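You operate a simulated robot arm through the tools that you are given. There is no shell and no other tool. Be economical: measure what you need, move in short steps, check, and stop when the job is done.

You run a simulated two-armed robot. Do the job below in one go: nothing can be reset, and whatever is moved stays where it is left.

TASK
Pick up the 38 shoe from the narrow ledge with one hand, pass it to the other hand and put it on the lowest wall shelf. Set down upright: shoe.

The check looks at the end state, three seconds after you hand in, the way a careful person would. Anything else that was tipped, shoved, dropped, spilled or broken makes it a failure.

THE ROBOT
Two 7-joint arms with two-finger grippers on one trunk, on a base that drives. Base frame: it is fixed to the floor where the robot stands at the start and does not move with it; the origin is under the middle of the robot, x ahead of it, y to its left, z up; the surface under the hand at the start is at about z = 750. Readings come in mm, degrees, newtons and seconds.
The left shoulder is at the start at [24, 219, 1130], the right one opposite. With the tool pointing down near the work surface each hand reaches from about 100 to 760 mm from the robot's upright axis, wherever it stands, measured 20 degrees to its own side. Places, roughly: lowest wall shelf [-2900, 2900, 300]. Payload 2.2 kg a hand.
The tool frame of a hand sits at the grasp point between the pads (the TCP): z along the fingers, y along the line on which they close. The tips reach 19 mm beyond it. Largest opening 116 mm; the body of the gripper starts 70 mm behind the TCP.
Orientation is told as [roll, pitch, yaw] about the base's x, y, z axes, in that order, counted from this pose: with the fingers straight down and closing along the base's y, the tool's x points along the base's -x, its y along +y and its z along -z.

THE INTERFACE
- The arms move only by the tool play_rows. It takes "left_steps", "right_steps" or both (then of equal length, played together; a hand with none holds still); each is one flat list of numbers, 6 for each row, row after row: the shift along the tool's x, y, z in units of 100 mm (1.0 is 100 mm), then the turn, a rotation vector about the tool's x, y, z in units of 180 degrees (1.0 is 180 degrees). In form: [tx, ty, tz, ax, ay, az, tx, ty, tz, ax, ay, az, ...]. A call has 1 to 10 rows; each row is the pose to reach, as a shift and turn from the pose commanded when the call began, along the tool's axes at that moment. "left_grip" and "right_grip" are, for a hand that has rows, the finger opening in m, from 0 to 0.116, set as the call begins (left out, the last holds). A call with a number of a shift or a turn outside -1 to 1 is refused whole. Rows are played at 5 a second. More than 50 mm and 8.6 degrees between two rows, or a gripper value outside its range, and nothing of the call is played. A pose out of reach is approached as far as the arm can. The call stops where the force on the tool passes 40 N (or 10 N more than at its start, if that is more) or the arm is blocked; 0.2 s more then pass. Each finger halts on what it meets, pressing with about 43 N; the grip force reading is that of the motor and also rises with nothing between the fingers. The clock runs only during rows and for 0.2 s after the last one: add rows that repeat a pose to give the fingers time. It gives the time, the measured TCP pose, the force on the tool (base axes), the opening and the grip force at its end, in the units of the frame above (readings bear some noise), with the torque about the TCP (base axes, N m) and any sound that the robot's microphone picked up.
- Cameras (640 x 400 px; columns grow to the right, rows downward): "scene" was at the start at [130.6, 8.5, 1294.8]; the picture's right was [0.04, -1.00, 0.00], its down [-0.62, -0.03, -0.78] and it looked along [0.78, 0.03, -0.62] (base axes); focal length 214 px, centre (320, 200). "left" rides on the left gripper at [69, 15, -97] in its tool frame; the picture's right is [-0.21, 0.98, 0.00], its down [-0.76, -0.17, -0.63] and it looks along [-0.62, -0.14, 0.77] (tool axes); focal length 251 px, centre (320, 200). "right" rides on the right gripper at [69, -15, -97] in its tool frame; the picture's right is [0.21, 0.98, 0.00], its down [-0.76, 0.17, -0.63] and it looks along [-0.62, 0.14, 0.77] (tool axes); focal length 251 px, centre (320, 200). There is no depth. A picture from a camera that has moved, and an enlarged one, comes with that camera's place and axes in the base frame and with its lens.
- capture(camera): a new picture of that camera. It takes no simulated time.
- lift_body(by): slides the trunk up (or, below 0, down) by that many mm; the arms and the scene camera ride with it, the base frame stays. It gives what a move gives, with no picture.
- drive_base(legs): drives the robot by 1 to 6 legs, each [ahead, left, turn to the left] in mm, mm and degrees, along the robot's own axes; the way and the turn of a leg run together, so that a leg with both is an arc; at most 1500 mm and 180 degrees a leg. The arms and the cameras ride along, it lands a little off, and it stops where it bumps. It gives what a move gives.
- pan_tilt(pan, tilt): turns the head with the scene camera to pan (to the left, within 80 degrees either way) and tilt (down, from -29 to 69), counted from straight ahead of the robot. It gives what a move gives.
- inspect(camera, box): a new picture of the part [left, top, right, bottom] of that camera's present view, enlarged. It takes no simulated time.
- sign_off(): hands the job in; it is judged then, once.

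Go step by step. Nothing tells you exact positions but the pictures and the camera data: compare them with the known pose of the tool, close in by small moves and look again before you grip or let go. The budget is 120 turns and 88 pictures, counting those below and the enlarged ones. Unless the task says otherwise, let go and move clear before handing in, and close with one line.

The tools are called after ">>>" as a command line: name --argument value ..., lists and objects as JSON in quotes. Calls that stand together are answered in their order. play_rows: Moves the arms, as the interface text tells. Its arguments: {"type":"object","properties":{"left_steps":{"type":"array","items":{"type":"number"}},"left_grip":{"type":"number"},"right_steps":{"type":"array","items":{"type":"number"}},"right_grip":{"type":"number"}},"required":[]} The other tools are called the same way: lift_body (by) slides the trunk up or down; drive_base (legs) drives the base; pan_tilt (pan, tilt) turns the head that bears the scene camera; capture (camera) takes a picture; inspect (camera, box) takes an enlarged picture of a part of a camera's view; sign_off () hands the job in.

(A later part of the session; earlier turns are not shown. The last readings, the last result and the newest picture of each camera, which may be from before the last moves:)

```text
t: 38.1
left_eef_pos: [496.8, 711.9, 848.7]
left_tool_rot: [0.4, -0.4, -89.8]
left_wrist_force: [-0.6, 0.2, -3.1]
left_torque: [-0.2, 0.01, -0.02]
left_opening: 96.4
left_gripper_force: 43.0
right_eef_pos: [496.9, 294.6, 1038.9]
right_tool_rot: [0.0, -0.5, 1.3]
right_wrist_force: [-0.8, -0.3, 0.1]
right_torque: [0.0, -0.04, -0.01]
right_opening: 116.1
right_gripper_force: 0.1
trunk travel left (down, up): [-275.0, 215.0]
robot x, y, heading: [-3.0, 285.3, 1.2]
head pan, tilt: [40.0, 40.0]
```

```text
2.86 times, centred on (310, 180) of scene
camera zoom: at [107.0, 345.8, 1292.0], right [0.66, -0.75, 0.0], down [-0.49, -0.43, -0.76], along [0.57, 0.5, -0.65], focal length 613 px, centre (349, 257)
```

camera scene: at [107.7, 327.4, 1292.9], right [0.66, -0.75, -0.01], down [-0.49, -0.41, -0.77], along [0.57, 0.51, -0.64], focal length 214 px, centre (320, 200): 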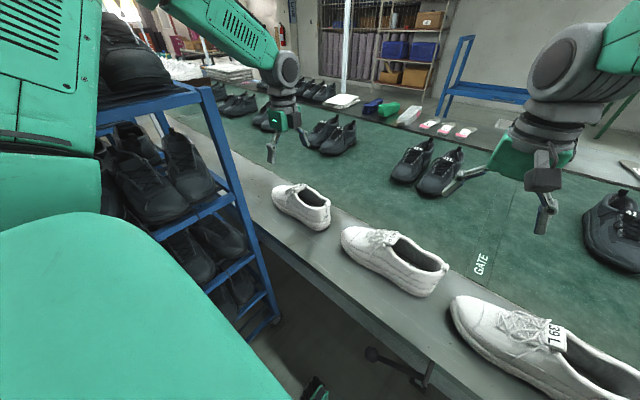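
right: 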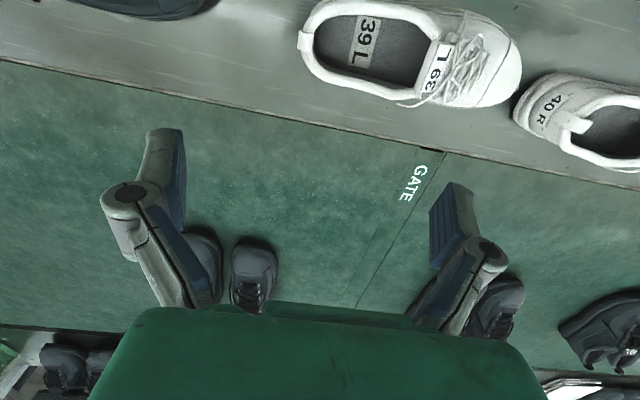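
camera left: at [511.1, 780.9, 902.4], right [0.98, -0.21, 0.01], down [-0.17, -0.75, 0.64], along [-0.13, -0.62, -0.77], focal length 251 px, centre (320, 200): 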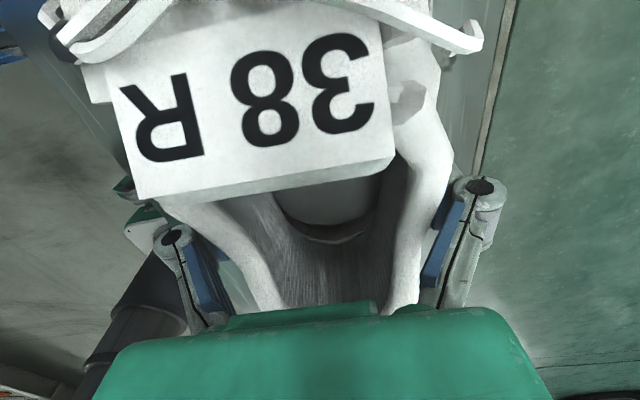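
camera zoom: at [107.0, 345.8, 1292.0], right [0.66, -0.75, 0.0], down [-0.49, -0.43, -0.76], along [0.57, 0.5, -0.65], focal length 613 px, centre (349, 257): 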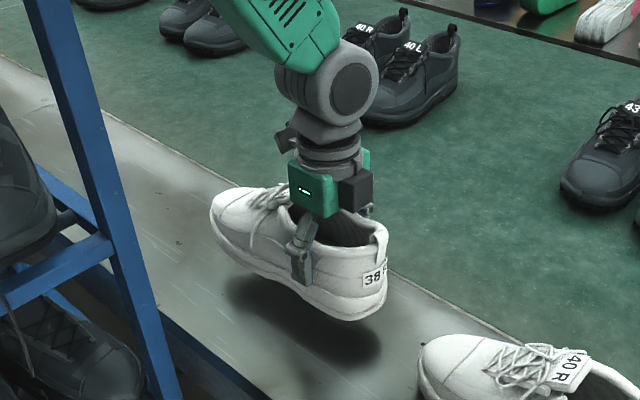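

Lifted cleanly and hanging level. I raise it more, then drive right and back to clear the rack and table before the hand-over.

>>> play_rows --left_steps '[0, 0, -0.2, 0, 0, 0, 0, 0, -0.4, 0, 0, 0, 0, 0, -0.6, 0, 0, 0, 0, 0, -0.8, 0, 0, 0, 0, 0, -1.0, 0, 0, 0, 0, 0, -1.0, 0, 0, 0]'

>>> play_rows --left_steps '[-0.1, 0, -0.1, 0, 0, 0, -0.3, 0, -0.2, 0, 0, 0, -0.5, 0, -0.3, 0, 0, 0, -0.7, 0, -0.4, 0, 0, 0, -0.9, 0, -0.5, 0, 0, 0, -1.0, 0, -0.5, 0, 0, 0]'

>>> drive_base --legs '[[0, -60, 0], [0, -60, 0]]'

>>> capture --camera "scene"

```text
t: 39.5
left_eef_pos: [494.4, 714.0, 947.8]
left_tool_rot: [0.3, -0.4, -89.8]
left_wrist_force: [-0.1, 0.0, -3.0]
left_torque: [-0.17, 0.02, -0.01]
left_opening: 96.5
left_gripper_force: 42.6
right_eef_pos: [498.2, 294.4, 1039.9]
right_tool_rot: [0.1, -0.4, 1.3]
right_wrist_force: [-0.7, -0.6, 0.2]
right_torque: [-0.02, 0.04, 0.01]
right_opening: 116.1
right_gripper_force: 0.0
trunk travel left (down, up): [-275.0, 215.0]
robot x, y, heading: [-3.4, 286.4, 1.3]
head pan, tilt: [40.0, 40.0]
```

```text
t: 41.0
left_eef_pos: [496.8, 613.1, 996.5]
left_tool_rot: [0.3, -0.4, -89.8]
left_wrist_force: [-0.1, 0.4, -3.4]
left_torque: [-0.15, 0.01, 0.02]
left_opening: 96.2
left_gripper_force: 42.9
right_eef_pos: [497.2, 294.3, 1038.7]
right_tool_rot: [0.1, -0.4, 1.3]
right_wrist_force: [0.2, -0.1, -0.2]
right_torque: [0.03, -0.02, 0.0]
right_opening: 116.1
right_gripper_force: 0.0
trunk travel left (down, up): [-275.0, 215.0]
robot x, y, heading: [-4.0, 281.9, 1.4]
head pan, tilt: [40.0, 40.0]
```

```text
t: 42.5
left_eef_pos: [497.9, 484.5, 997.7]
left_tool_rot: [0.3, -0.1, -89.9]
left_wrist_force: [0.6, -0.1, -2.7]
left_torque: [-0.18, 0.01, -0.02]
left_opening: 96.6
left_gripper_force: 42.9
right_eef_pos: [505.1, 158.7, 1047.9]
right_tool_rot: [1.8, -0.6, 0.3]
right_wrist_force: [0.3, -1.2, 1.1]
right_torque: [0.14, 0.02, 0.03]
right_opening: 116.0
right_gripper_force: 0.1
trunk travel left (down, up): [-275.0, 215.0]
robot x, y, heading: [-1.4, 159.6, 1.2]
head pan, tilt: [40.0, 40.0]
```

```text
53 pictures are left
camera scene: at [110.4, 193.7, 1293.2], right [0.66, -0.75, -0.02], down [-0.49, -0.41, -0.77], along [0.57, 0.52, -0.63], focal length 214 px, centre (320, 200)
```

scene: 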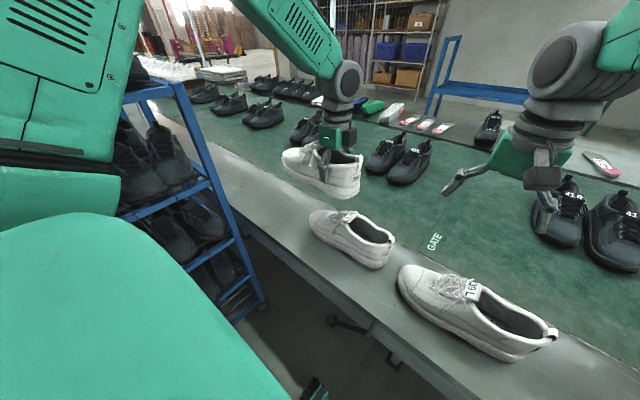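

The shoe hangs level in the left hand. Now I bring the right hand back a little and turn it so its fingers will point left toward the heel.

>>> play_rows --right_steps '[0, -0.1, 0, 0, 0, 0.047, 0, -0.2, 0, 0, 0, 0.094, 0, -0.3, 0, 0, 0, 0.141, 0, -0.4, 0, 0, 0, 0.188, 0, -0.5, 0, 0, 0, 0.235, 0, -0.5, 0, 0, 0, 0.282, 0, -0.5, 0, 0, 0, 0.329, 0, -0.5, 0, 0, 0, 0.376, 0, -0.5, 0, 0, 0, 0.423, 0, -0.5, 0, 0, 0, 0.47]'

>>> play_rows --right_steps '[0, 0, 0, 0, 0, 0.033, 0, 0, 0, 0, 0, 0.033]'

>>> play_rows --right_steps '[0, 0, 0, 0, 0.045, 0, 0, 0, 0, 0, 0.09, 0, 0, 0, 0, 0, 0.135, 0, 0, 0, 0, 0, 0.18, 0, 0, 0, 0, 0, 0.225, 0, 0, 0, 0, 0, 0.27, 0, 0, 0, 0, 0, 0.315, 0, 0, 0, 0, 0, 0.36, 0, 0, 0, 0, 0, 0.389, 0]'

>>> pan_tilt --pan 20 --tilt 35

>>> capture --camera "scene"

>>> capture --camera "right"

```text
t: 44.7
left_eef_pos: [496.3, 500.6, 994.6]
left_tool_rot: [0.5, -1.0, -90.0]
left_wrist_force: [0.8, 0.9, -2.3]
left_torque: [-0.17, 0.03, 0.01]
left_opening: 96.4
left_gripper_force: 43.5
right_eef_pos: [502.6, 124.5, 1055.5]
right_tool_rot: [1.1, 1.6, -84.9]
right_wrist_force: [0.2, 0.0, 1.2]
right_torque: [-0.05, -0.04, -0.02]
right_opening: 115.8
right_gripper_force: 0.1
trunk travel left (down, up): [-275.0, 215.0]
robot x, y, heading: [-0.5, 159.4, 1.4]
head pan, tilt: [40.0, 40.0]
```

```text
t: 45.5
left_eef_pos: [490.1, 521.2, 993.6]
left_tool_rot: [0.8, -1.7, -89.6]
left_wrist_force: [-0.7, 0.9, -2.8]
left_torque: [-0.17, -0.02, 0.03]
left_opening: 96.7
left_gripper_force: 42.9
right_eef_pos: [503.9, 138.4, 1065.2]
right_tool_rot: [1.3, 3.0, -91.6]
right_wrist_force: [0.1, -0.4, 0.2]
right_torque: [0.0, 0.02, 0.0]
right_opening: 116.2
right_gripper_force: 0.0
trunk travel left (down, up): [-275.0, 215.0]
robot x, y, heading: [-3.3, 169.3, 1.2]
head pan, tilt: [40.0, 40.0]
stopped in row 2 (right hand): the arm was blocked; the commanded pose is now the measured one
```

```text
t: 47.5
left_eef_pos: [491.6, 495.5, 998.8]
left_tool_rot: [0.6, -0.4, -89.9]
left_wrist_force: [0.0, -1.4, -2.6]
left_torque: [-0.09, 0.03, 0.02]
left_opening: 96.5
left_gripper_force: 43.6
right_eef_pos: [504.9, 109.6, 1064.6]
right_tool_rot: [4.3, 74.2, -87.7]
right_wrist_force: [-0.4, -1.4, -0.4]
right_torque: [0.02, -0.02, 0.03]
right_opening: 116.1
right_gripper_force: 0.1
trunk travel left (down, up): [-275.0, 215.0]
robot x, y, heading: [-1.9, 164.2, 1.0]
head pan, tilt: [40.0, 40.0]
```

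```text
t: 48.3
left_eef_pos: [492.5, 495.7, 999.7]
left_tool_rot: [0.6, -0.4, -89.8]
left_wrist_force: [0.2, 0.3, -2.3]
left_torque: [-0.12, -0.01, 0.0]
left_opening: 96.5
left_gripper_force: 42.7
right_eef_pos: [505.2, 110.4, 1064.8]
right_tool_rot: [4.3, 74.2, -87.8]
right_wrist_force: [-0.4, -0.2, 0.0]
right_torque: [0.02, 0.01, 0.01]
right_opening: 116.1
right_gripper_force: 0.1
trunk travel left (down, up): [-275.0, 215.0]
robot x, y, heading: [-0.5, 165.3, 1.2]
head pan, tilt: [20.0, 35.0]
```

```text
52 pictures are left
camera scene: at [127.6, 181.0, 1300.1], right [0.36, -0.93, -0.01], down [-0.54, -0.2, -0.82], along [0.76, 0.3, -0.57], focal length 214 px, centre (320, 200)
```

scene: 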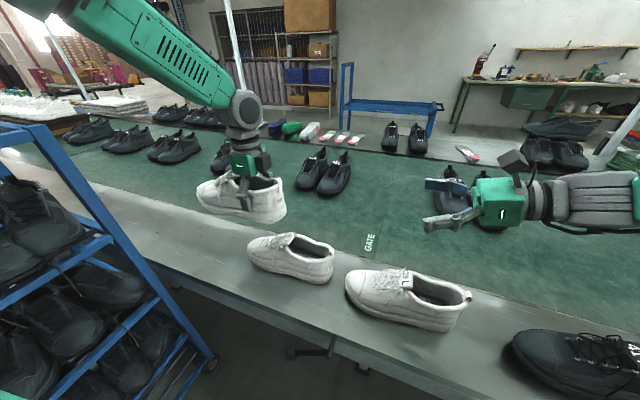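

```text
51 pictures are left
camera right: at [484.4, 36.8, 1156.3], right [0.97, 0.03, 0.23], down [0.15, -0.82, -0.55], along [0.17, 0.57, -0.8], focal length 251 px, centre (320, 200)
```

right: 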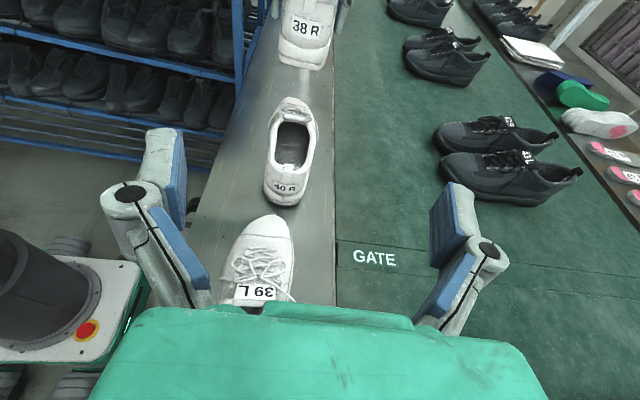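

The right fingers point left and slightly down, closing across the shoe. The heel's back is at about (492, 416, 990); I advance the right hand to just short of it.

>>> play_rows --right_steps '[0, -0.03, 0.3, 0, 0, 0, -0.01, -0.06, 0.6, 0, 0, 0, -0.01, -0.08, 0.92, 0, 0, 0]'

>>> play_rows --right_steps '[0, -0.03, 0.3, 0, 0, 0, -0.01, -0.06, 0.6, 0, 0, 0, -0.01, -0.08, 0.92, 0, 0, 0, -0.01, -0.08, 0.92, 0, 0, 0]'

>>> capture --camera "right"

>>> capture --camera "scene"

```text
t: 49.1
left_eef_pos: [492.3, 498.8, 997.7]
left_tool_rot: [0.6, -0.7, -89.8]
left_wrist_force: [-0.2, -0.9, -2.8]
left_torque: [-0.11, 0.0, -0.01]
left_opening: 96.5
left_gripper_force: 43.0
right_eef_pos: [500.7, 201.3, 1037.6]
right_tool_rot: [4.2, 74.0, -87.9]
right_wrist_force: [-0.1, -0.3, -0.2]
right_torque: [0.01, 0.02, 0.05]
right_opening: 115.9
right_gripper_force: 0.0
trunk travel left (down, up): [-275.0, 215.0]
robot x, y, heading: [1.2, 162.7, 1.3]
head pan, tilt: [20.0, 35.0]
```

```text
t: 50.1
left_eef_pos: [491.6, 501.2, 997.3]
left_tool_rot: [0.6, -0.7, -89.8]
left_wrist_force: [-0.5, -1.4, -2.5]
left_torque: [-0.1, -0.03, 0.03]
left_opening: 96.7
left_gripper_force: 42.7
right_eef_pos: [495.3, 291.7, 1011.7]
right_tool_rot: [4.2, 73.9, -87.8]
right_wrist_force: [0.0, -0.9, 0.9]
right_torque: [0.02, -0.02, -0.01]
right_opening: 116.2
right_gripper_force: 0.0
trunk travel left (down, up): [-275.0, 215.0]
robot x, y, heading: [1.9, 163.6, 1.3]
head pan, tilt: [20.0, 35.0]
```

```text
50 pictures are left
camera right: at [475.5, 219.0, 1103.8], right [0.97, 0.03, 0.23], down [0.15, -0.82, -0.55], along [0.17, 0.57, -0.8], focal length 251 px, centre (320, 200)
```

right: 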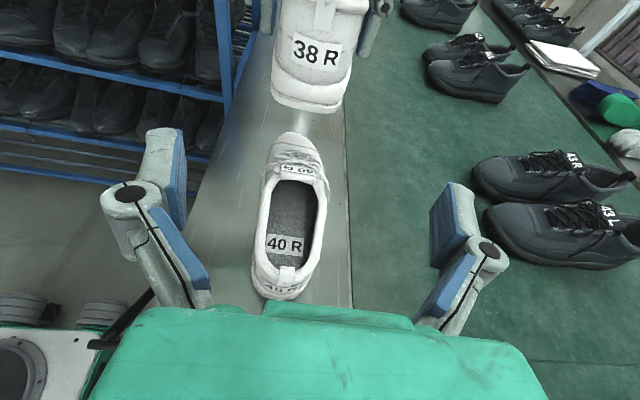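

```text
49 pictures are left
camera scene: at [128.0, 185.6, 1300.0], right [0.36, -0.93, -0.01], down [-0.54, -0.2, -0.82], along [0.76, 0.3, -0.57], focal length 214 px, centre (320, 200)
```

scene: 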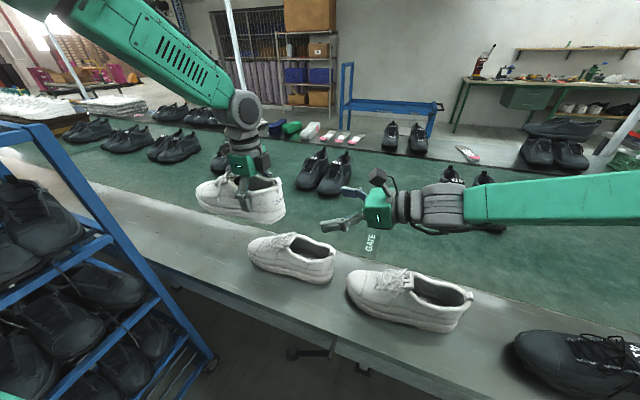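

The heel centres at about x 490, heel width about 70 mm at the sole. I advance another 100 mm and check.

>>> play_rows --right_steps '[0.04, -0.02, 0.3, 0, 0, 0, 0.08, -0.04, 0.6, 0, 0, 0, 0.11, -0.06, 0.85, 0, 0, 0, 0.13, -0.07, 0.98, 0, 0, 0, 0.13, -0.07, 0.98, 0, 0, 0]'

>>> capture --camera "right"

>>> inspect --camera "scene" --box '[170, 120, 410, 270]'

```text
t: 51.3
left_eef_pos: [490.0, 527.1, 989.7]
left_tool_rot: [0.7, -1.8, -89.6]
left_wrist_force: [-0.5, 0.9, -3.8]
left_torque: [-0.26, 0.0, 0.03]
left_opening: 96.5
left_gripper_force: 42.7
right_eef_pos: [491.7, 419.0, 991.6]
right_tool_rot: [4.4, 72.8, -87.7]
right_wrist_force: [-0.5, 1.0, 0.1]
right_torque: [-0.03, 0.01, -0.04]
right_opening: 115.6
right_gripper_force: 0.0
trunk travel left (down, up): [-275.0, 215.0]
robot x, y, heading: [-1.9, 170.4, 1.4]
head pan, tilt: [20.0, 35.0]
```

```text
48 pictures are left
camera right: at [470.8, 347.7, 1085.2], right [0.97, 0.04, 0.23], down [0.15, -0.83, -0.53], along [0.17, 0.55, -0.82], focal length 251 px, centre (320, 200)
```

right: 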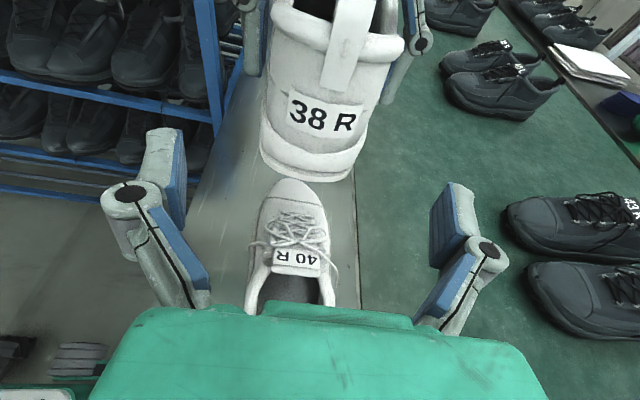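

```text
2.67 times, centred on (290, 195) of scene
camera zoom: at [127.4, 219.6, 1299.3], right [0.36, -0.93, 0.01], down [-0.54, -0.22, -0.81], along [0.76, 0.29, -0.58], focal length 572 px, centre (400, 213)
```

zoom: 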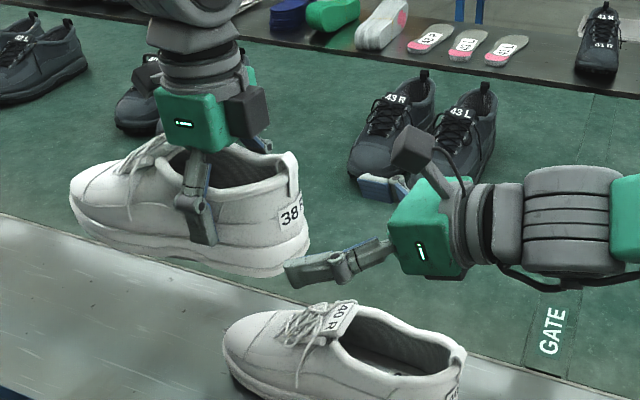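

The hands sway together, so only their relation counts: the right has about 64 mm more to go, 15 mm lower. I advance and look before closing.

>>> play_rows --right_steps '[0.01, -0.02, 0.2, 0, 0, 0, 0.03, -0.04, 0.4, 0, 0, 0, 0.04, -0.05, 0.55, 0, 0, 0, 0.04, -0.05, 0.65, 0, 0, 0, 0.04, -0.05, 0.65, 0, 0, 0]'

>>> capture --camera "right"

>>> inspect --camera "scene" --box '[170, 120, 410, 270]'

```text
t: 52.5
left_eef_pos: [492.6, 506.1, 996.3]
left_tool_rot: [0.6, -1.0, -89.8]
left_wrist_force: [-0.5, -0.8, -3.7]
left_torque: [-0.14, -0.03, 0.01]
left_opening: 96.4
left_gripper_force: 42.8
right_eef_pos: [490.8, 459.7, 980.1]
right_tool_rot: [4.2, 73.7, -87.7]
right_wrist_force: [0.4, -0.7, -1.5]
right_torque: [0.0, 0.03, 0.03]
right_opening: 116.1
right_gripper_force: 0.1
trunk travel left (down, up): [-275.0, 215.0]
robot x, y, heading: [-1.8, 165.7, 1.1]
head pan, tilt: [20.0, 35.0]
```

```text
46 pictures are left
camera right: at [470.0, 386.9, 1072.7], right [0.97, 0.03, 0.23], down [0.15, -0.82, -0.54], along [0.17, 0.56, -0.81], focal length 251 px, centre (320, 200)
```

right: 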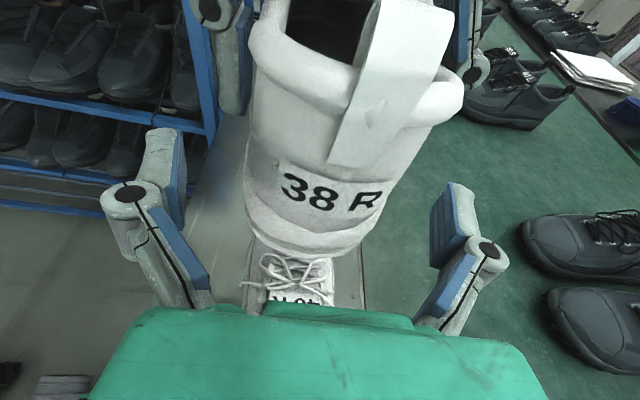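

```text
2.67 times, centred on (290, 195) of scene
camera zoom: at [127.9, 200.3, 1299.7], right [0.36, -0.93, 0.0], down [-0.54, -0.21, -0.82], along [0.76, 0.3, -0.58], focal length 572 px, centre (400, 213)
```

zoom: 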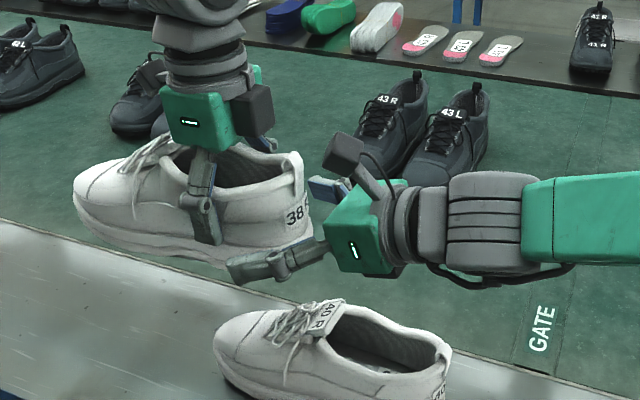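

The heel is between the right fingers: TCP about 28 mm past the heel's back, at the top of the sole. I close the right hand.

>>> play_rows --right_steps '[0, 0, 0, 0, 0, 0, 0, 0, 0, 0, 0, 0, 0, 0, 0, 0, 0, 0, 0, 0, 0, 0, 0, 0]' --right_grip 0.0

>>> capture --camera "right"

>>> inspect --camera "scene" --box '[170, 120, 410, 270]'

```text
t: 53.5
left_eef_pos: [492.4, 508.7, 996.4]
left_tool_rot: [0.6, -0.9, -89.7]
left_wrist_force: [-9.6, -2.3, 1.7]
left_torque: [-0.16, -0.31, -0.9]
left_opening: 96.4
left_gripper_force: 42.6
right_eef_pos: [490.7, 460.8, 979.9]
right_tool_rot: [4.3, 73.6, -87.7]
right_wrist_force: [9.5, 1.6, -1.2]
right_torque: [-0.25, 0.51, 0.43]
right_opening: 79.1
right_gripper_force: 42.7
trunk travel left (down, up): [-275.0, 215.0]
robot x, y, heading: [2.6, 167.0, 1.1]
head pan, tilt: [20.0, 35.0]
```

```text
44 pictures are left
camera right: at [469.9, 387.9, 1072.5], right [0.97, 0.03, 0.23], down [0.15, -0.83, -0.54], along [0.17, 0.56, -0.81], focal length 251 px, centre (320, 200)
```

right: 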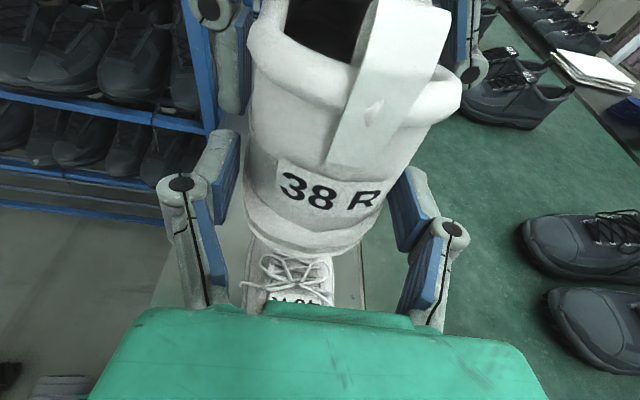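

```text
2.67 times, centred on (290, 195) of scene
camera zoom: at [127.9, 195.9, 1299.8], right [0.36, -0.93, -0.01], down [-0.54, -0.2, -0.82], along [0.76, 0.3, -0.58], focal length 572 px, centre (400, 213)
```

zoom: 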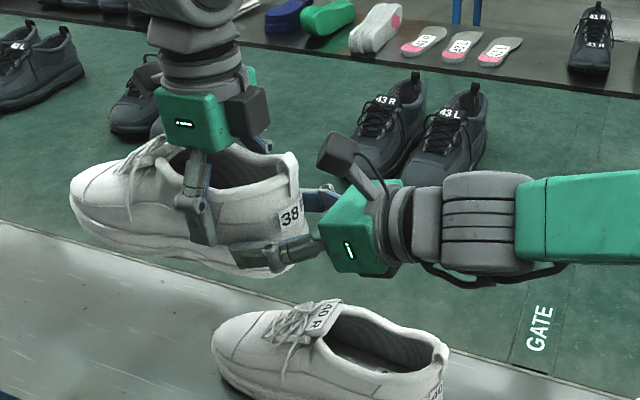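

Both hands hold the shoe. I open the left a little to see whether the right alone keeps it level.

>>> play_rows --left_steps '[0, 0, 0, 0, 0, 0, 0, 0, 0, 0, 0, 0, 0, 0, 0, 0, 0, 0]' --left_grip 0.108

>>> capture --camera "right"

>>> inspect --camera "scene" --box '[170, 120, 410, 270]'

```text
t: 54.3
left_eef_pos: [491.7, 508.2, 995.8]
left_tool_rot: [0.6, -1.0, -89.7]
left_wrist_force: [0.5, -0.8, -0.2]
left_torque: [0.04, 0.02, 0.01]
left_opening: 107.9
left_gripper_force: 0.0
right_eef_pos: [489.4, 460.5, 980.3]
right_tool_rot: [4.2, 73.5, -87.8]
right_wrist_force: [0.5, 0.5, -0.4]
right_torque: [-0.27, 0.03, 0.02]
right_opening: 78.5
right_gripper_force: 42.8
trunk travel left (down, up): [-275.0, 215.0]
robot x, y, heading: [1.3, 169.9, 1.0]
head pan, tilt: [20.0, 35.0]
```

```text
42 pictures are left
camera right: at [469.3, 388.5, 1072.4], right [0.97, 0.03, 0.23], down [0.15, -0.83, -0.54], along [0.17, 0.56, -0.81], focal length 251 px, centre (320, 200)
```

right: 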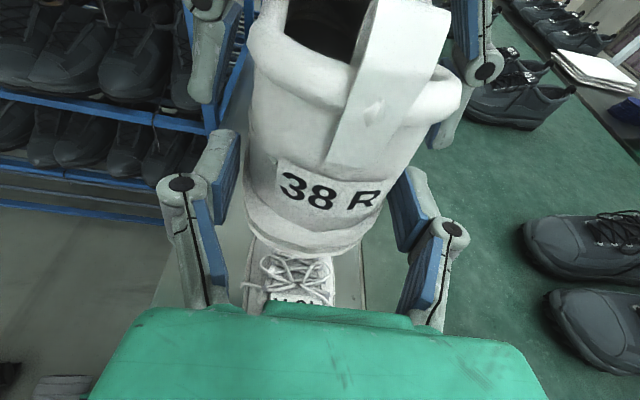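

```text
2.67 times, centred on (290, 195) of scene
camera zoom: at [127.8, 198.1, 1299.8], right [0.36, -0.93, 0.0], down [-0.54, -0.21, -0.82], along [0.76, 0.3, -0.58], focal length 572 px, centre (400, 213)
```

zoom: 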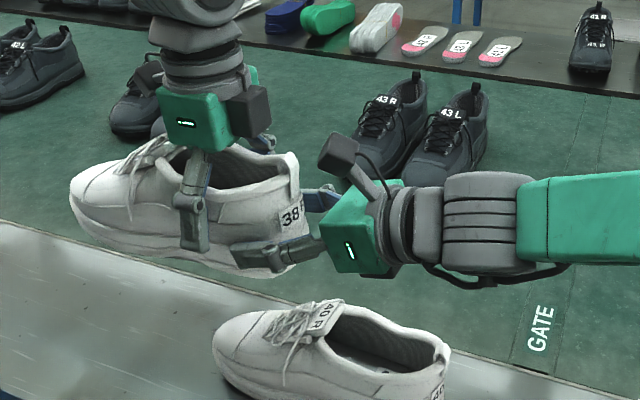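

The right hand alone holds it level. I open the left fully and lift it straight up clear.

>>> play_rows --left_steps '[0, 0, 0, 0, 0, 0, 0, 0, -0.2, 0, 0, 0, 0, 0, -0.4, 0, 0, 0, 0, 0, -0.6, 0, 0, 0, 0, 0, -0.8, 0, 0, 0, 0, 0, -1.0, 0, 0, 0, 0, 0, -1.0, 0, 0, 0]' --left_grip 0.116

>>> play_rows --left_steps '[0, 0, -0.2, 0, 0, 0, 0, 0, -0.3, 0, 0, 0, 0.2, -0.2, -0.3, 0, 0, 0, 0.4, -0.4, -0.3, 0, 0, 0, 0.6, -0.6, -0.3, 0, 0, 0, 0.7, -0.8, -0.3, 0, 0, 0]'

>>> capture --camera "scene"

```text
t: 55.9
left_eef_pos: [490.9, 514.7, 1094.2]
left_tool_rot: [0.7, -1.3, -89.7]
left_wrist_force: [0.2, -1.0, 0.1]
left_torque: [0.04, -0.02, 0.04]
left_opening: 115.8
left_gripper_force: 0.1
right_eef_pos: [490.0, 464.7, 979.3]
right_tool_rot: [4.2, 73.4, -87.7]
right_wrist_force: [0.0, 0.7, 0.5]
right_torque: [-0.34, 0.05, 0.03]
right_opening: 78.9
right_gripper_force: 43.2
trunk travel left (down, up): [-275.0, 215.0]
robot x, y, heading: [-2.0, 169.2, 1.1]
head pan, tilt: [20.0, 35.0]
```

```text
t: 57.3
left_eef_pos: [409.4, 591.8, 1117.3]
left_tool_rot: [-0.1, -1.9, -90.2]
left_wrist_force: [0.5, 0.5, -0.2]
left_torque: [-0.03, -0.01, 0.02]
left_opening: 116.2
left_gripper_force: 0.1
left hand out of reach, approached as far as the arm can: row 6
right_eef_pos: [488.3, 473.5, 977.9]
right_tool_rot: [4.2, 73.0, -87.8]
right_wrist_force: [-1.0, 0.7, -0.1]
right_torque: [-0.37, 0.02, 0.0]
right_opening: 78.8
right_gripper_force: 42.4
trunk travel left (down, up): [-275.0, 215.0]
robot x, y, heading: [-0.7, 168.4, 1.3]
head pan, tilt: [20.0, 35.0]
```

```text
40 pictures are left
camera scene: at [126.3, 211.4, 1299.5], right [0.36, -0.93, 0.0], down [-0.54, -0.21, -0.82], along [0.76, 0.29, -0.58], focal length 214 px, centre (320, 200)
```

scene: 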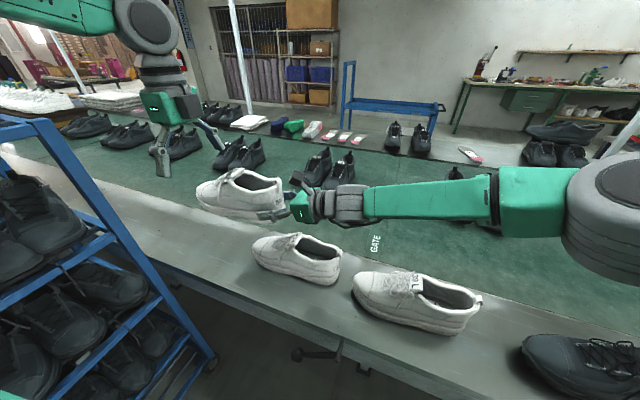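

The hand-over worked: the right hand holds the shoe level. I draw it in front of the body and then back away from the table.

>>> play_rows --right_steps '[-0.01, -0.05, -0.2, 0, 0, 0, -0.03, -0.12, -0.45, 0, 0, 0, -0.05, -0.2, -0.7, 0, 0, 0, -0.06, -0.27, -0.93, 0, 0, 0]'

>>> play_rows --right_steps '[-0.01, -0.07, -0.24, 0, 0, 0, -0.03, -0.14, -0.5, 0, 0, 0, -0.05, -0.2, -0.75, 0, 0, 0, -0.06, -0.27, -0.93, 0, 0, 0, -0.06, -0.27, -0.93, 0, 0, 0]'

>>> drive_base --legs '[[-120, 0, 0], [-80, -100, 0], [-50, -120, 0]]'

>>> capture --camera "scene"

```text
t: 58.3
left_eef_pos: [409.2, 592.3, 1118.6]
left_tool_rot: [0.1, -1.8, -89.9]
left_wrist_force: [-0.2, -0.7, 0.4]
left_torque: [0.02, -0.04, -0.03]
left_opening: 116.0
left_gripper_force: 0.0
right_eef_pos: [456.4, 384.0, 997.9]
right_tool_rot: [4.3, 73.0, -87.6]
right_wrist_force: [0.4, 0.1, -3.7]
right_torque: [-0.3, 0.0, -0.03]
right_opening: 78.8
right_gripper_force: 43.7
trunk travel left (down, up): [-275.0, 215.0]
robot x, y, heading: [-0.1, 170.5, 1.3]
head pan, tilt: [20.0, 35.0]
```

```text
t: 59.5
left_eef_pos: [409.1, 585.7, 1120.2]
left_tool_rot: [0.0, -1.5, -90.0]
left_wrist_force: [-0.5, -0.8, 0.2]
left_torque: [-0.02, -0.01, -0.02]
left_opening: 116.0
left_gripper_force: 0.0
right_eef_pos: [427.6, 288.5, 1017.9]
right_tool_rot: [4.2, 73.2, -87.7]
right_wrist_force: [0.8, 0.1, -2.9]
right_torque: [-0.35, 0.01, -0.03]
right_opening: 78.6
right_gripper_force: 42.5
trunk travel left (down, up): [-275.0, 215.0]
robot x, y, heading: [-1.0, 170.3, 1.3]
head pan, tilt: [20.0, 35.0]
```

```text
t: 62.5
left_eef_pos: [172.5, 430.1, 1093.9]
left_tool_rot: [-0.3, -4.7, -89.8]
left_wrist_force: [1.6, 3.4, -1.3]
left_torque: [-0.22, 0.07, 0.03]
left_opening: 116.1
left_gripper_force: 0.0
right_eef_pos: [186.6, 128.4, 1010.2]
right_tool_rot: [3.3, 70.4, -88.5]
right_wrist_force: [-0.9, 1.7, -3.8]
right_torque: [-0.33, 0.02, 0.02]
right_opening: 78.9
right_gripper_force: 43.0
trunk travel left (down, up): [-275.0, 215.0]
robot x, y, heading: [-242.0, -40.8, 1.0]
head pan, tilt: [20.0, 35.0]
```

```text
39 pictures are left
camera scene: at [-112.6, 65.3, 1294.5], right [0.36, -0.93, 0.05], down [-0.54, -0.25, -0.8], along [0.76, 0.26, -0.6], focal length 214 px, centre (320, 200)
```

scene: 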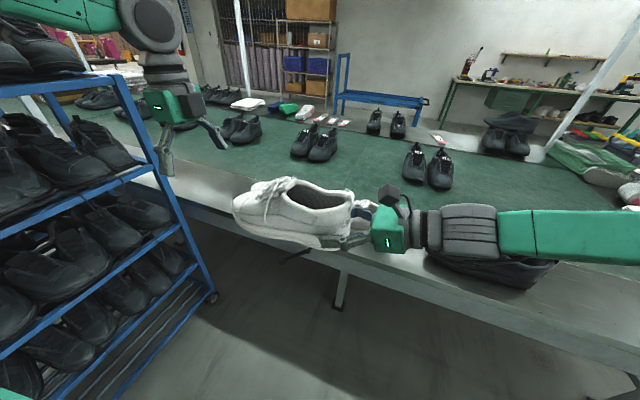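

All clear of the table. I turn left in place to face the other way, then look at the route.

>>> drive_base --legs '[[0, 0, 60], [0, 0, 60], [0, 0, 45]]'

>>> pan_tilt --pan -25 --tilt 22

>>> capture --camera "scene"

```text
t: 70.3
left_eef_pos: [-754.5, -378.3, 1110.9]
left_tool_rot: [0.3, -3.3, 75.7]
left_wrist_force: [0.2, -1.8, -0.4]
left_torque: [0.21, 0.0, 0.01]
left_opening: 115.9
left_gripper_force: 0.1
right_eef_pos: [-694.2, -86.6, 1019.1]
right_tool_rot: [5.2, 71.8, 79.1]
right_wrist_force: [-0.1, -2.6, -2.0]
right_torque: [0.4, -0.07, -0.02]
right_opening: 78.8
right_gripper_force: 42.8
trunk travel left (down, up): [-275.0, 215.0]
robot x, y, heading: [-245.8, -50.0, 166.9]
head pan, tilt: [20.0, 35.0]
```

```text
t: 71.4
left_eef_pos: [-737.9, -321.8, 1131.5]
left_tool_rot: [0.3, -0.5, 75.4]
left_wrist_force: [0.0, 0.8, 1.0]
left_torque: [-0.08, 0.04, -0.01]
left_opening: 116.0
left_gripper_force: 0.0
right_eef_pos: [-679.2, -31.5, 1025.3]
right_tool_rot: [6.1, 74.8, 79.7]
right_wrist_force: [-1.5, 0.4, -3.4]
right_torque: [0.3, -0.11, 0.01]
right_opening: 78.6
right_gripper_force: 43.7
trunk travel left (down, up): [-275.0, 215.0]
robot x, y, heading: [-247.8, -46.2, 166.8]
head pan, tilt: [-25.0, 22.0]
```

```text
38 pictures are left
camera scene: at [-359.3, 28.2, 1320.3], right [0.62, 0.78, 0.0], down [0.3, -0.24, -0.93], along [-0.72, 0.58, -0.38], focal length 214 px, centre (320, 200)
```

scene: 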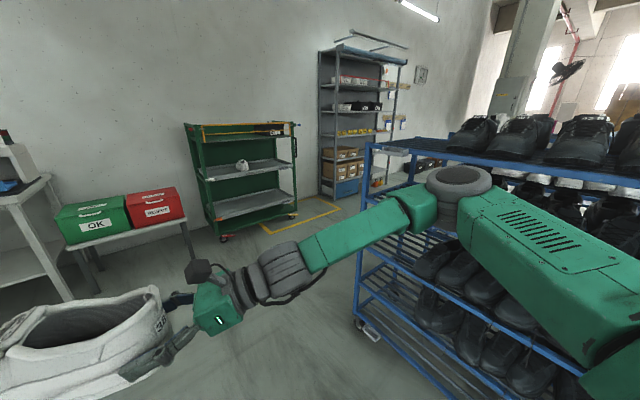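

The way is clear: grey wall rack ahead-right, green rack left of it, shoe rack to the right ending near x -960. I square up to heading 180, go ahead 1400, then sidestep right 1500 and look again.

>>> drive_base --legs '[[0, 0, 13], [700, 0, 0], [700, 0, 0], [0, -750, 0], [0, -750, 0]]'

>>> pan_tilt --pan -45 --tilt 22

>>> capture --camera "scene"

```text
t: 86.8
left_eef_pos: [-2027.2, 1101.4, 1131.9]
left_tool_rot: [0.5, -0.5, 87.3]
left_wrist_force: [0.2, 1.4, -0.3]
left_torque: [-0.08, 0.01, 0.03]
left_opening: 116.0
left_gripper_force: 0.0
right_eef_pos: [-2028.6, 1395.2, 1027.1]
right_tool_rot: [6.7, 74.6, 92.2]
right_wrist_force: [-0.1, 0.0, -2.7]
right_torque: [0.31, -0.04, -0.03]
right_opening: 78.7
right_gripper_force: 43.5
trunk travel left (down, up): [-275.0, 215.0]
robot x, y, heading: [-1605.9, 1471.4, 178.4]
head pan, tilt: [-25.0, 22.0]
```

```text
t: 87.7
left_eef_pos: [-2024.9, 1116.5, 1136.4]
left_tool_rot: [0.5, 0.2, 87.2]
left_wrist_force: [-0.3, -0.1, 1.3]
left_torque: [0.03, 0.01, -0.03]
left_opening: 116.1
left_gripper_force: 0.1
right_eef_pos: [-2027.1, 1408.1, 1028.5]
right_tool_rot: [7.1, 75.3, 92.5]
right_wrist_force: [0.2, 0.9, -4.0]
right_torque: [0.31, -0.04, 0.02]
right_opening: 78.6
right_gripper_force: 42.8
trunk travel left (down, up): [-275.0, 215.0]
robot x, y, heading: [-1606.2, 1474.9, 178.2]
head pan, tilt: [-45.0, 22.0]
```

```text
37 pictures are left
camera scene: at [-1711.7, 1532.4, 1321.2], right [0.73, 0.69, 0.01], down [0.26, -0.26, -0.93], along [-0.64, 0.68, -0.37], focal length 214 px, centre (320, 200)
```

scene: 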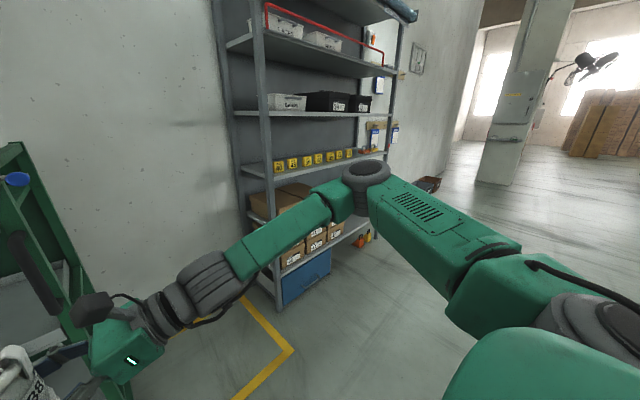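

The grey rack's front is at x≈-2730, y from about 2170 to 3400, its bottom shelf partly filled with boxes. I sidestep right another 1300 and look at it from the front.

>>> drive_base --legs '[[0, -650, 0], [0, -650, 1.5]]'

>>> pan_tilt --pan -15 --tilt 35

>>> capture --camera "scene"

```text
t: 94.4
left_eef_pos: [-1986.0, 2386.1, 1134.2]
left_tool_rot: [0.4, -0.4, 88.5]
left_wrist_force: [0.4, 0.6, 0.4]
left_torque: [0.0, -0.01, 0.01]
left_opening: 115.8
left_gripper_force: 0.0
right_eef_pos: [-1994.5, 2678.0, 1027.7]
right_tool_rot: [6.9, 74.8, 93.8]
right_wrist_force: [0.2, 0.1, -3.5]
right_torque: [0.31, 0.0, -0.02]
right_opening: 78.5
right_gripper_force: 43.1
trunk travel left (down, up): [-275.0, 215.0]
robot x, y, heading: [-1573.5, 2765.6, 179.9]
head pan, tilt: [-45.0, 22.0]
```

```text
t: 95.4
left_eef_pos: [-1983.0, 2424.5, 1146.9]
left_tool_rot: [0.6, 1.5, 88.3]
left_wrist_force: [0.7, 0.3, 0.1]
left_torque: [-0.08, -0.03, -0.03]
left_opening: 115.9
left_gripper_force: 0.0
right_eef_pos: [-1992.7, 2715.1, 1032.2]
right_tool_rot: [8.2, 76.4, 94.7]
right_wrist_force: [-0.8, 0.8, -3.8]
right_torque: [0.36, -0.03, 0.01]
right_opening: 78.5
right_gripper_force: 43.5
trunk travel left (down, up): [-275.0, 215.0]
robot x, y, heading: [-1573.7, 2767.2, 179.8]
head pan, tilt: [-15.0, 35.0]
```

```text
36 pictures are left
camera scene: at [-1701.9, 2798.8, 1299.8], right [0.27, 0.96, 0.0], down [0.56, -0.15, -0.82], along [-0.79, 0.22, -0.58], focal length 214 px, centre (320, 200)
```

scene: 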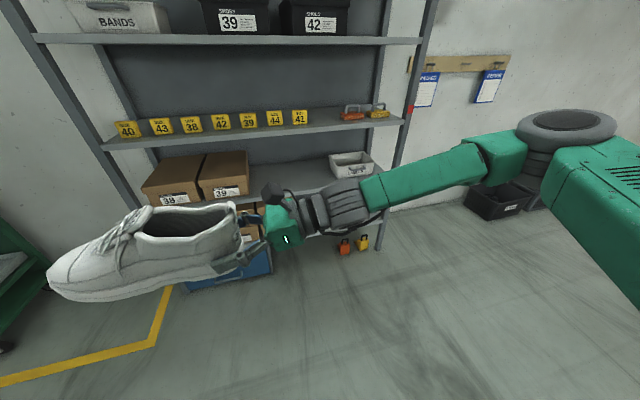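

The bottom shelf is partly hidden by my arm; I zoom in to see boxes, the grey tray and free room.

>>> inspect --camera "scene" --box '[130, 130, 430, 300]'

```text
2.13 times, centred on (280, 215) of scene
camera zoom: at [-1701.9, 2798.8, 1299.8], right [0.27, 0.96, 0.0], down [0.56, -0.15, -0.82], along [-0.79, 0.22, -0.58], focal length 458 px, centre (405, 168)
```

zoom: 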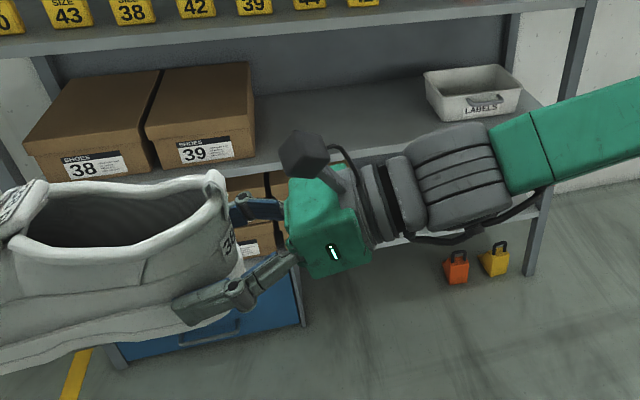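

There is a middle shelf (boxes 38, 39 and a labels tray) at z≈600 and the lowest shelf below it at z≈300, so the shoe must go in toe first with the hand staying outside. I turn the right hand so the toe points forward.

>>> play_rows --right_steps '[-0.03, 0, -0.12, -0.0401, -0.0008, 0.01125, -0.06, 0, -0.24, -0.0802, -0.0017, 0.0225, -0.1, 0.01, -0.36, -0.1203, -0.0025, 0.03375, -0.13, 0.01, -0.48, -0.1604, -0.0033, 0.045, -0.16, 0.02, -0.6, -0.2005, -0.0042, 0.05625, -0.2, 0.02, -0.7, -0.2405, -0.005, 0.0675]'

>>> play_rows --right_steps '[0, 0, 0, -0.0401, -0.0008, 0.01125, 0, 0, 0, -0.0802, -0.0017, 0.0225, 0, 0, 0, -0.1203, -0.0025, 0.03375, 0, 0, 0, -0.1604, -0.0033, 0.045, 0, 0, 0, -0.2005, -0.0042, 0.05625, 0, 0, 0, -0.2405, -0.005, 0.0675]'

>>> capture --camera "scene"

```text
t: 97.0
left_eef_pos: [-1979.2, 2397.3, 1142.2]
left_tool_rot: [0.8, 0.4, 88.7]
left_wrist_force: [0.4, 0.1, -0.6]
left_torque: [-0.02, -0.04, 0.0]
left_opening: 116.2
left_gripper_force: 0.1
right_eef_pos: [-1986.6, 2760.7, 1029.4]
right_tool_rot: [2.9, 76.0, 45.0]
right_wrist_force: [1.1, 0.7, -3.2]
right_torque: [0.24, -0.23, 0.02]
right_opening: 78.6
right_gripper_force: 42.4
trunk travel left (down, up): [-275.0, 215.0]
robot x, y, heading: [-1578.3, 2760.2, 179.7]
head pan, tilt: [-15.0, 35.0]
stopped in row 6 (right hand): the arm was blocked; the commanded pose is now the measured one
```

```text
t: 98.4
left_eef_pos: [-1980.6, 2369.8, 1134.9]
left_tool_rot: [0.7, -0.8, 88.8]
left_wrist_force: [0.2, -0.2, -0.4]
left_torque: [0.06, -0.02, 0.01]
left_opening: 116.1
left_gripper_force: 0.1
right_eef_pos: [-1987.6, 2735.8, 1029.6]
right_tool_rot: [2.4, 75.1, -0.5]
right_wrist_force: [0.8, -1.1, -2.7]
right_torque: [0.0, -0.35, 0.02]
right_opening: 78.4
right_gripper_force: 43.1
trunk travel left (down, up): [-275.0, 215.0]
robot x, y, heading: [-1574.8, 2750.9, 179.7]
head pan, tilt: [-15.0, 35.0]
```

```text
34 pictures are left
camera scene: at [-1701.0, 2758.5, 1300.1], right [0.26, 0.96, 0.02], down [0.56, -0.14, -0.82], along [-0.79, 0.22, -0.57], focal length 214 px, centre (320, 200)
```

scene: 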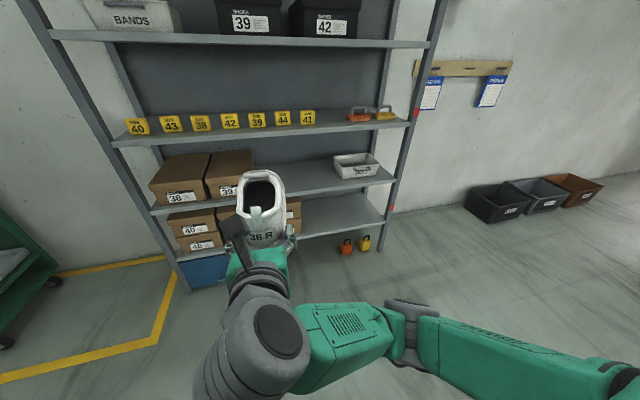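

Now the toe points at the rack. The lowest shelf's free stretch is about y 2900–3450 right of the boxes, front edge x≈-2690, about 330 mm clear height. I move closer to the free part and lower the trunk.

>>> drive_base --legs '[[150, -80, 0], [130, -90, 0]]'

>>> lift_body --by -270

>>> capture --camera "scene"

```text
t: 100.9
left_eef_pos: [-2263.1, 2546.5, 1134.8]
left_tool_rot: [0.6, -0.5, 89.0]
left_wrist_force: [-0.9, -1.3, -0.5]
left_torque: [0.1, -0.01, 0.01]
left_opening: 115.9
left_gripper_force: 0.0
right_eef_pos: [-2270.2, 2911.7, 1030.5]
right_tool_rot: [1.6, 75.3, -1.1]
right_wrist_force: [0.3, -2.1, -2.9]
right_torque: [0.02, -0.34, -0.01]
right_opening: 78.5
right_gripper_force: 43.2
trunk travel left (down, up): [-275.0, 215.0]
robot x, y, heading: [-1857.6, 2926.5, 179.7]
head pan, tilt: [-15.0, 35.0]
```

```text
t: 103.6
left_eef_pos: [-2259.1, 2572.2, 874.6]
left_tool_rot: [0.8, 0.8, 89.0]
left_wrist_force: [0.2, -0.4, 0.1]
left_torque: [-0.05, 0.01, -0.03]
left_opening: 115.9
left_gripper_force: 0.1
right_eef_pos: [-2264.9, 2933.8, 760.8]
right_tool_rot: [-3.3, 75.3, -5.9]
right_wrist_force: [0.5, 0.1, -3.4]
right_torque: [0.0, -0.34, 0.0]
right_opening: 78.4
right_gripper_force: 43.2
trunk travel left (down, up): [-5.0, 485.0]
robot x, y, heading: [-1858.4, 2928.8, 179.6]
head pan, tilt: [-15.0, 35.0]
```

```text
33 pictures are left
camera scene: at [-1981.6, 2957.3, 1029.9], right [0.26, 0.96, 0.0], down [0.56, -0.15, -0.82], along [-0.79, 0.21, -0.58], focal length 214 px, centre (320, 200)
```

scene: 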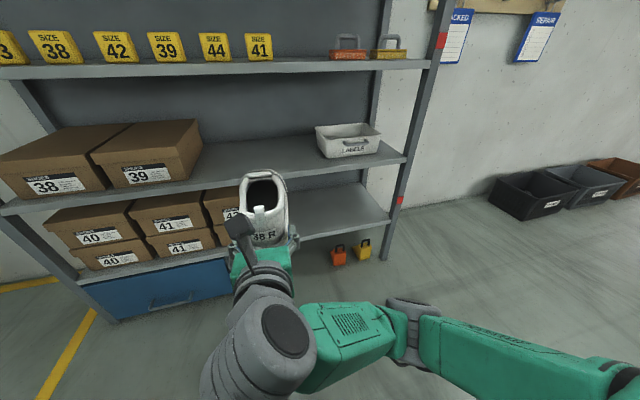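

Measurements agree: shelf top at z≈300, free span y≈2910–3480. I sidestep 170 right to be in front of the free part, then lower the right hand step by step outside the rack.

>>> drive_base --legs '[[0, -170, 0]]'

>>> play_rows --right_steps '[-0.24, 0.05, 0.06, 0, 0, 0, -0.48, 0.1, 0.12, 0, 0, 0, -0.72, 0.15, 0.19, 0, 0, 0, -0.967, 0.2, 0.253, 0, 0, 0]'

>>> play_rows --right_steps '[-0.24, 0.05, 0.06, 0, 0, 0, -0.48, 0.1, 0.12, 0, 0, 0, -0.72, 0.15, 0.19, 0, 0, 0, -0.967, 0.2, 0.253, 0, 0, 0]'

>>> capture --camera "scene"

```text
t: 105.1
left_eef_pos: [-2257.9, 2740.6, 873.8]
left_tool_rot: [0.8, 0.7, 89.0]
left_wrist_force: [0.0, 0.7, -0.1]
left_torque: [-0.03, 0.0, -0.02]
left_opening: 116.0
left_gripper_force: 0.1
right_eef_pos: [-2266.0, 3103.6, 761.0]
right_tool_rot: [-3.0, 75.4, -5.3]
right_wrist_force: [-0.2, 0.8, -4.4]
right_torque: [0.0, -0.33, 0.04]
right_opening: 78.4
right_gripper_force: 43.2
trunk travel left (down, up): [-5.0, 485.0]
robot x, y, heading: [-1857.8, 3104.6, 179.7]
head pan, tilt: [-15.0, 35.0]
```

```text
t: 106.1
left_eef_pos: [-2256.4, 2740.4, 874.8]
left_tool_rot: [1.0, 0.6, 89.1]
left_wrist_force: [-0.5, 0.3, 0.8]
left_torque: [0.02, -0.01, 0.02]
left_opening: 116.1
left_gripper_force: 0.1
right_eef_pos: [-2265.4, 3121.9, 659.9]
right_tool_rot: [-3.0, 75.4, -5.4]
right_wrist_force: [0.0, -0.2, -2.3]
right_torque: [0.0, -0.35, -0.01]
right_opening: 78.0
right_gripper_force: 42.6
trunk travel left (down, up): [-5.0, 485.0]
robot x, y, heading: [-1854.4, 3099.5, 180.4]
head pan, tilt: [-15.0, 35.0]
```

```text
t: 107.1
left_eef_pos: [-2255.3, 2740.4, 874.3]
left_tool_rot: [0.9, 0.5, 89.0]
left_wrist_force: [-0.2, 0.4, 0.2]
left_torque: [0.01, 0.02, 0.03]
left_opening: 116.0
left_gripper_force: 0.1
right_eef_pos: [-2265.1, 3143.0, 560.8]
right_tool_rot: [-3.1, 75.5, -5.5]
right_wrist_force: [0.9, -0.5, -2.9]
right_torque: [0.01, -0.31, -0.01]
right_opening: 78.5
right_gripper_force: 43.3
trunk travel left (down, up): [-5.0, 485.0]
robot x, y, heading: [-1855.8, 3101.4, 180.1]
head pan, tilt: [-15.0, 35.0]
```

```text
32 pictures are left
camera scene: at [-1981.3, 3123.9, 1029.9], right [0.26, 0.97, 0.0], down [0.56, -0.15, -0.82], along [-0.79, 0.21, -0.58], focal length 214 px, centre (320, 200)
```

scene: 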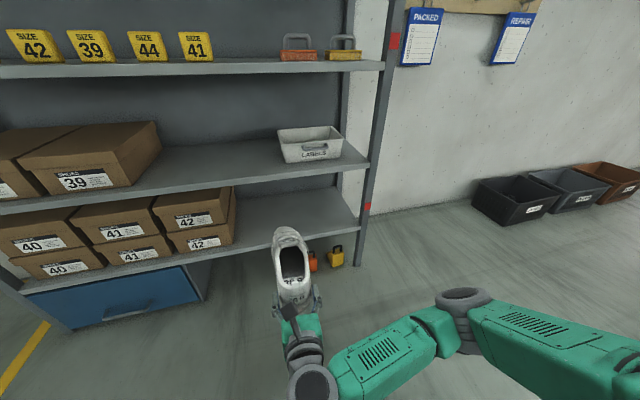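

The trunk is steady now. The boxes end at y≈2925 and the right post is at y≈3500, so I aim for y≈3210. I lower 180 mm more and look with the right camera.

>>> play_rows --right_steps '[-0.24, 0.08, 0.06, 0, 0, 0, -0.48, 0.16, 0.12, 0, 0, 0, -0.72, 0.24, 0.19, 0, 0, 0, -0.967, 0.33, 0.253, 0, 0, 0]'

>>> play_rows --right_steps '[-0.24, 0.1, 0.06, 0, 0, 0, -0.48, 0.2, 0.12, 0, 0, 0, -0.72, 0.33, 0.19, 0, 0, 0, -0.72, 0.33, 0.19, 0, 0, 0]'

>>> capture --camera "right"

>>> capture --camera "scene"

```text
t: 108.1
left_eef_pos: [-2256.8, 2740.6, 874.8]
left_tool_rot: [0.8, 0.5, 89.1]
left_wrist_force: [0.0, 0.3, 0.7]
left_torque: [0.0, 0.0, 0.0]
left_opening: 116.0
left_gripper_force: 0.0
right_eef_pos: [-2263.9, 3172.9, 460.3]
right_tool_rot: [-3.0, 75.6, -5.5]
right_wrist_force: [0.5, -0.9, -3.3]
right_torque: [0.0, -0.3, 0.02]
right_opening: 78.5
right_gripper_force: 42.9
trunk travel left (down, up): [-5.0, 485.0]
robot x, y, heading: [-1860.0, 3101.0, 180.1]
head pan, tilt: [-15.0, 35.0]
```

```text
t: 109.1
left_eef_pos: [-2257.2, 2739.4, 874.3]
left_tool_rot: [0.9, 0.6, 89.1]
left_wrist_force: [0.0, -0.1, -0.3]
left_torque: [0.01, -0.02, 0.0]
left_opening: 115.9
left_gripper_force: 0.1
right_eef_pos: [-2262.4, 3204.9, 385.2]
right_tool_rot: [-2.9, 75.5, -5.3]
right_wrist_force: [-0.2, -0.5, -4.3]
right_torque: [0.0, -0.33, 0.03]
right_opening: 78.4
right_gripper_force: 43.1
trunk travel left (down, up): [-5.0, 485.0]
robot x, y, heading: [-1855.8, 3099.3, 179.9]
head pan, tilt: [-15.0, 35.0]
```

```text
31 pictures are left
camera right: at [-2187.9, 3187.1, 475.0], right [-0.01, 0.98, 0.2], down [0.81, 0.12, -0.58], along [-0.59, 0.15, -0.79], focal length 251 px, centre (320, 200)
```

right: 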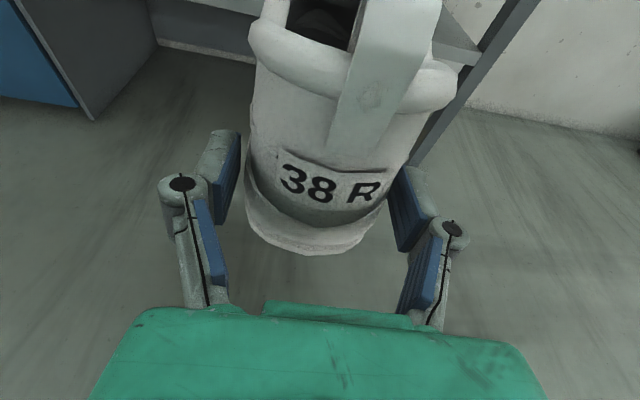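

```text
30 pictures are left
camera scene: at [-1981.2, 3124.1, 1029.9], right [0.26, 0.97, 0.0], down [0.56, -0.15, -0.82], along [-0.79, 0.21, -0.58], focal length 214 px, centre (320, 200)
```

scene: 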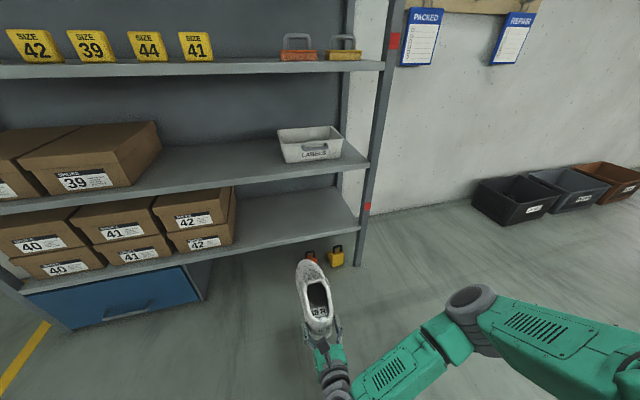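

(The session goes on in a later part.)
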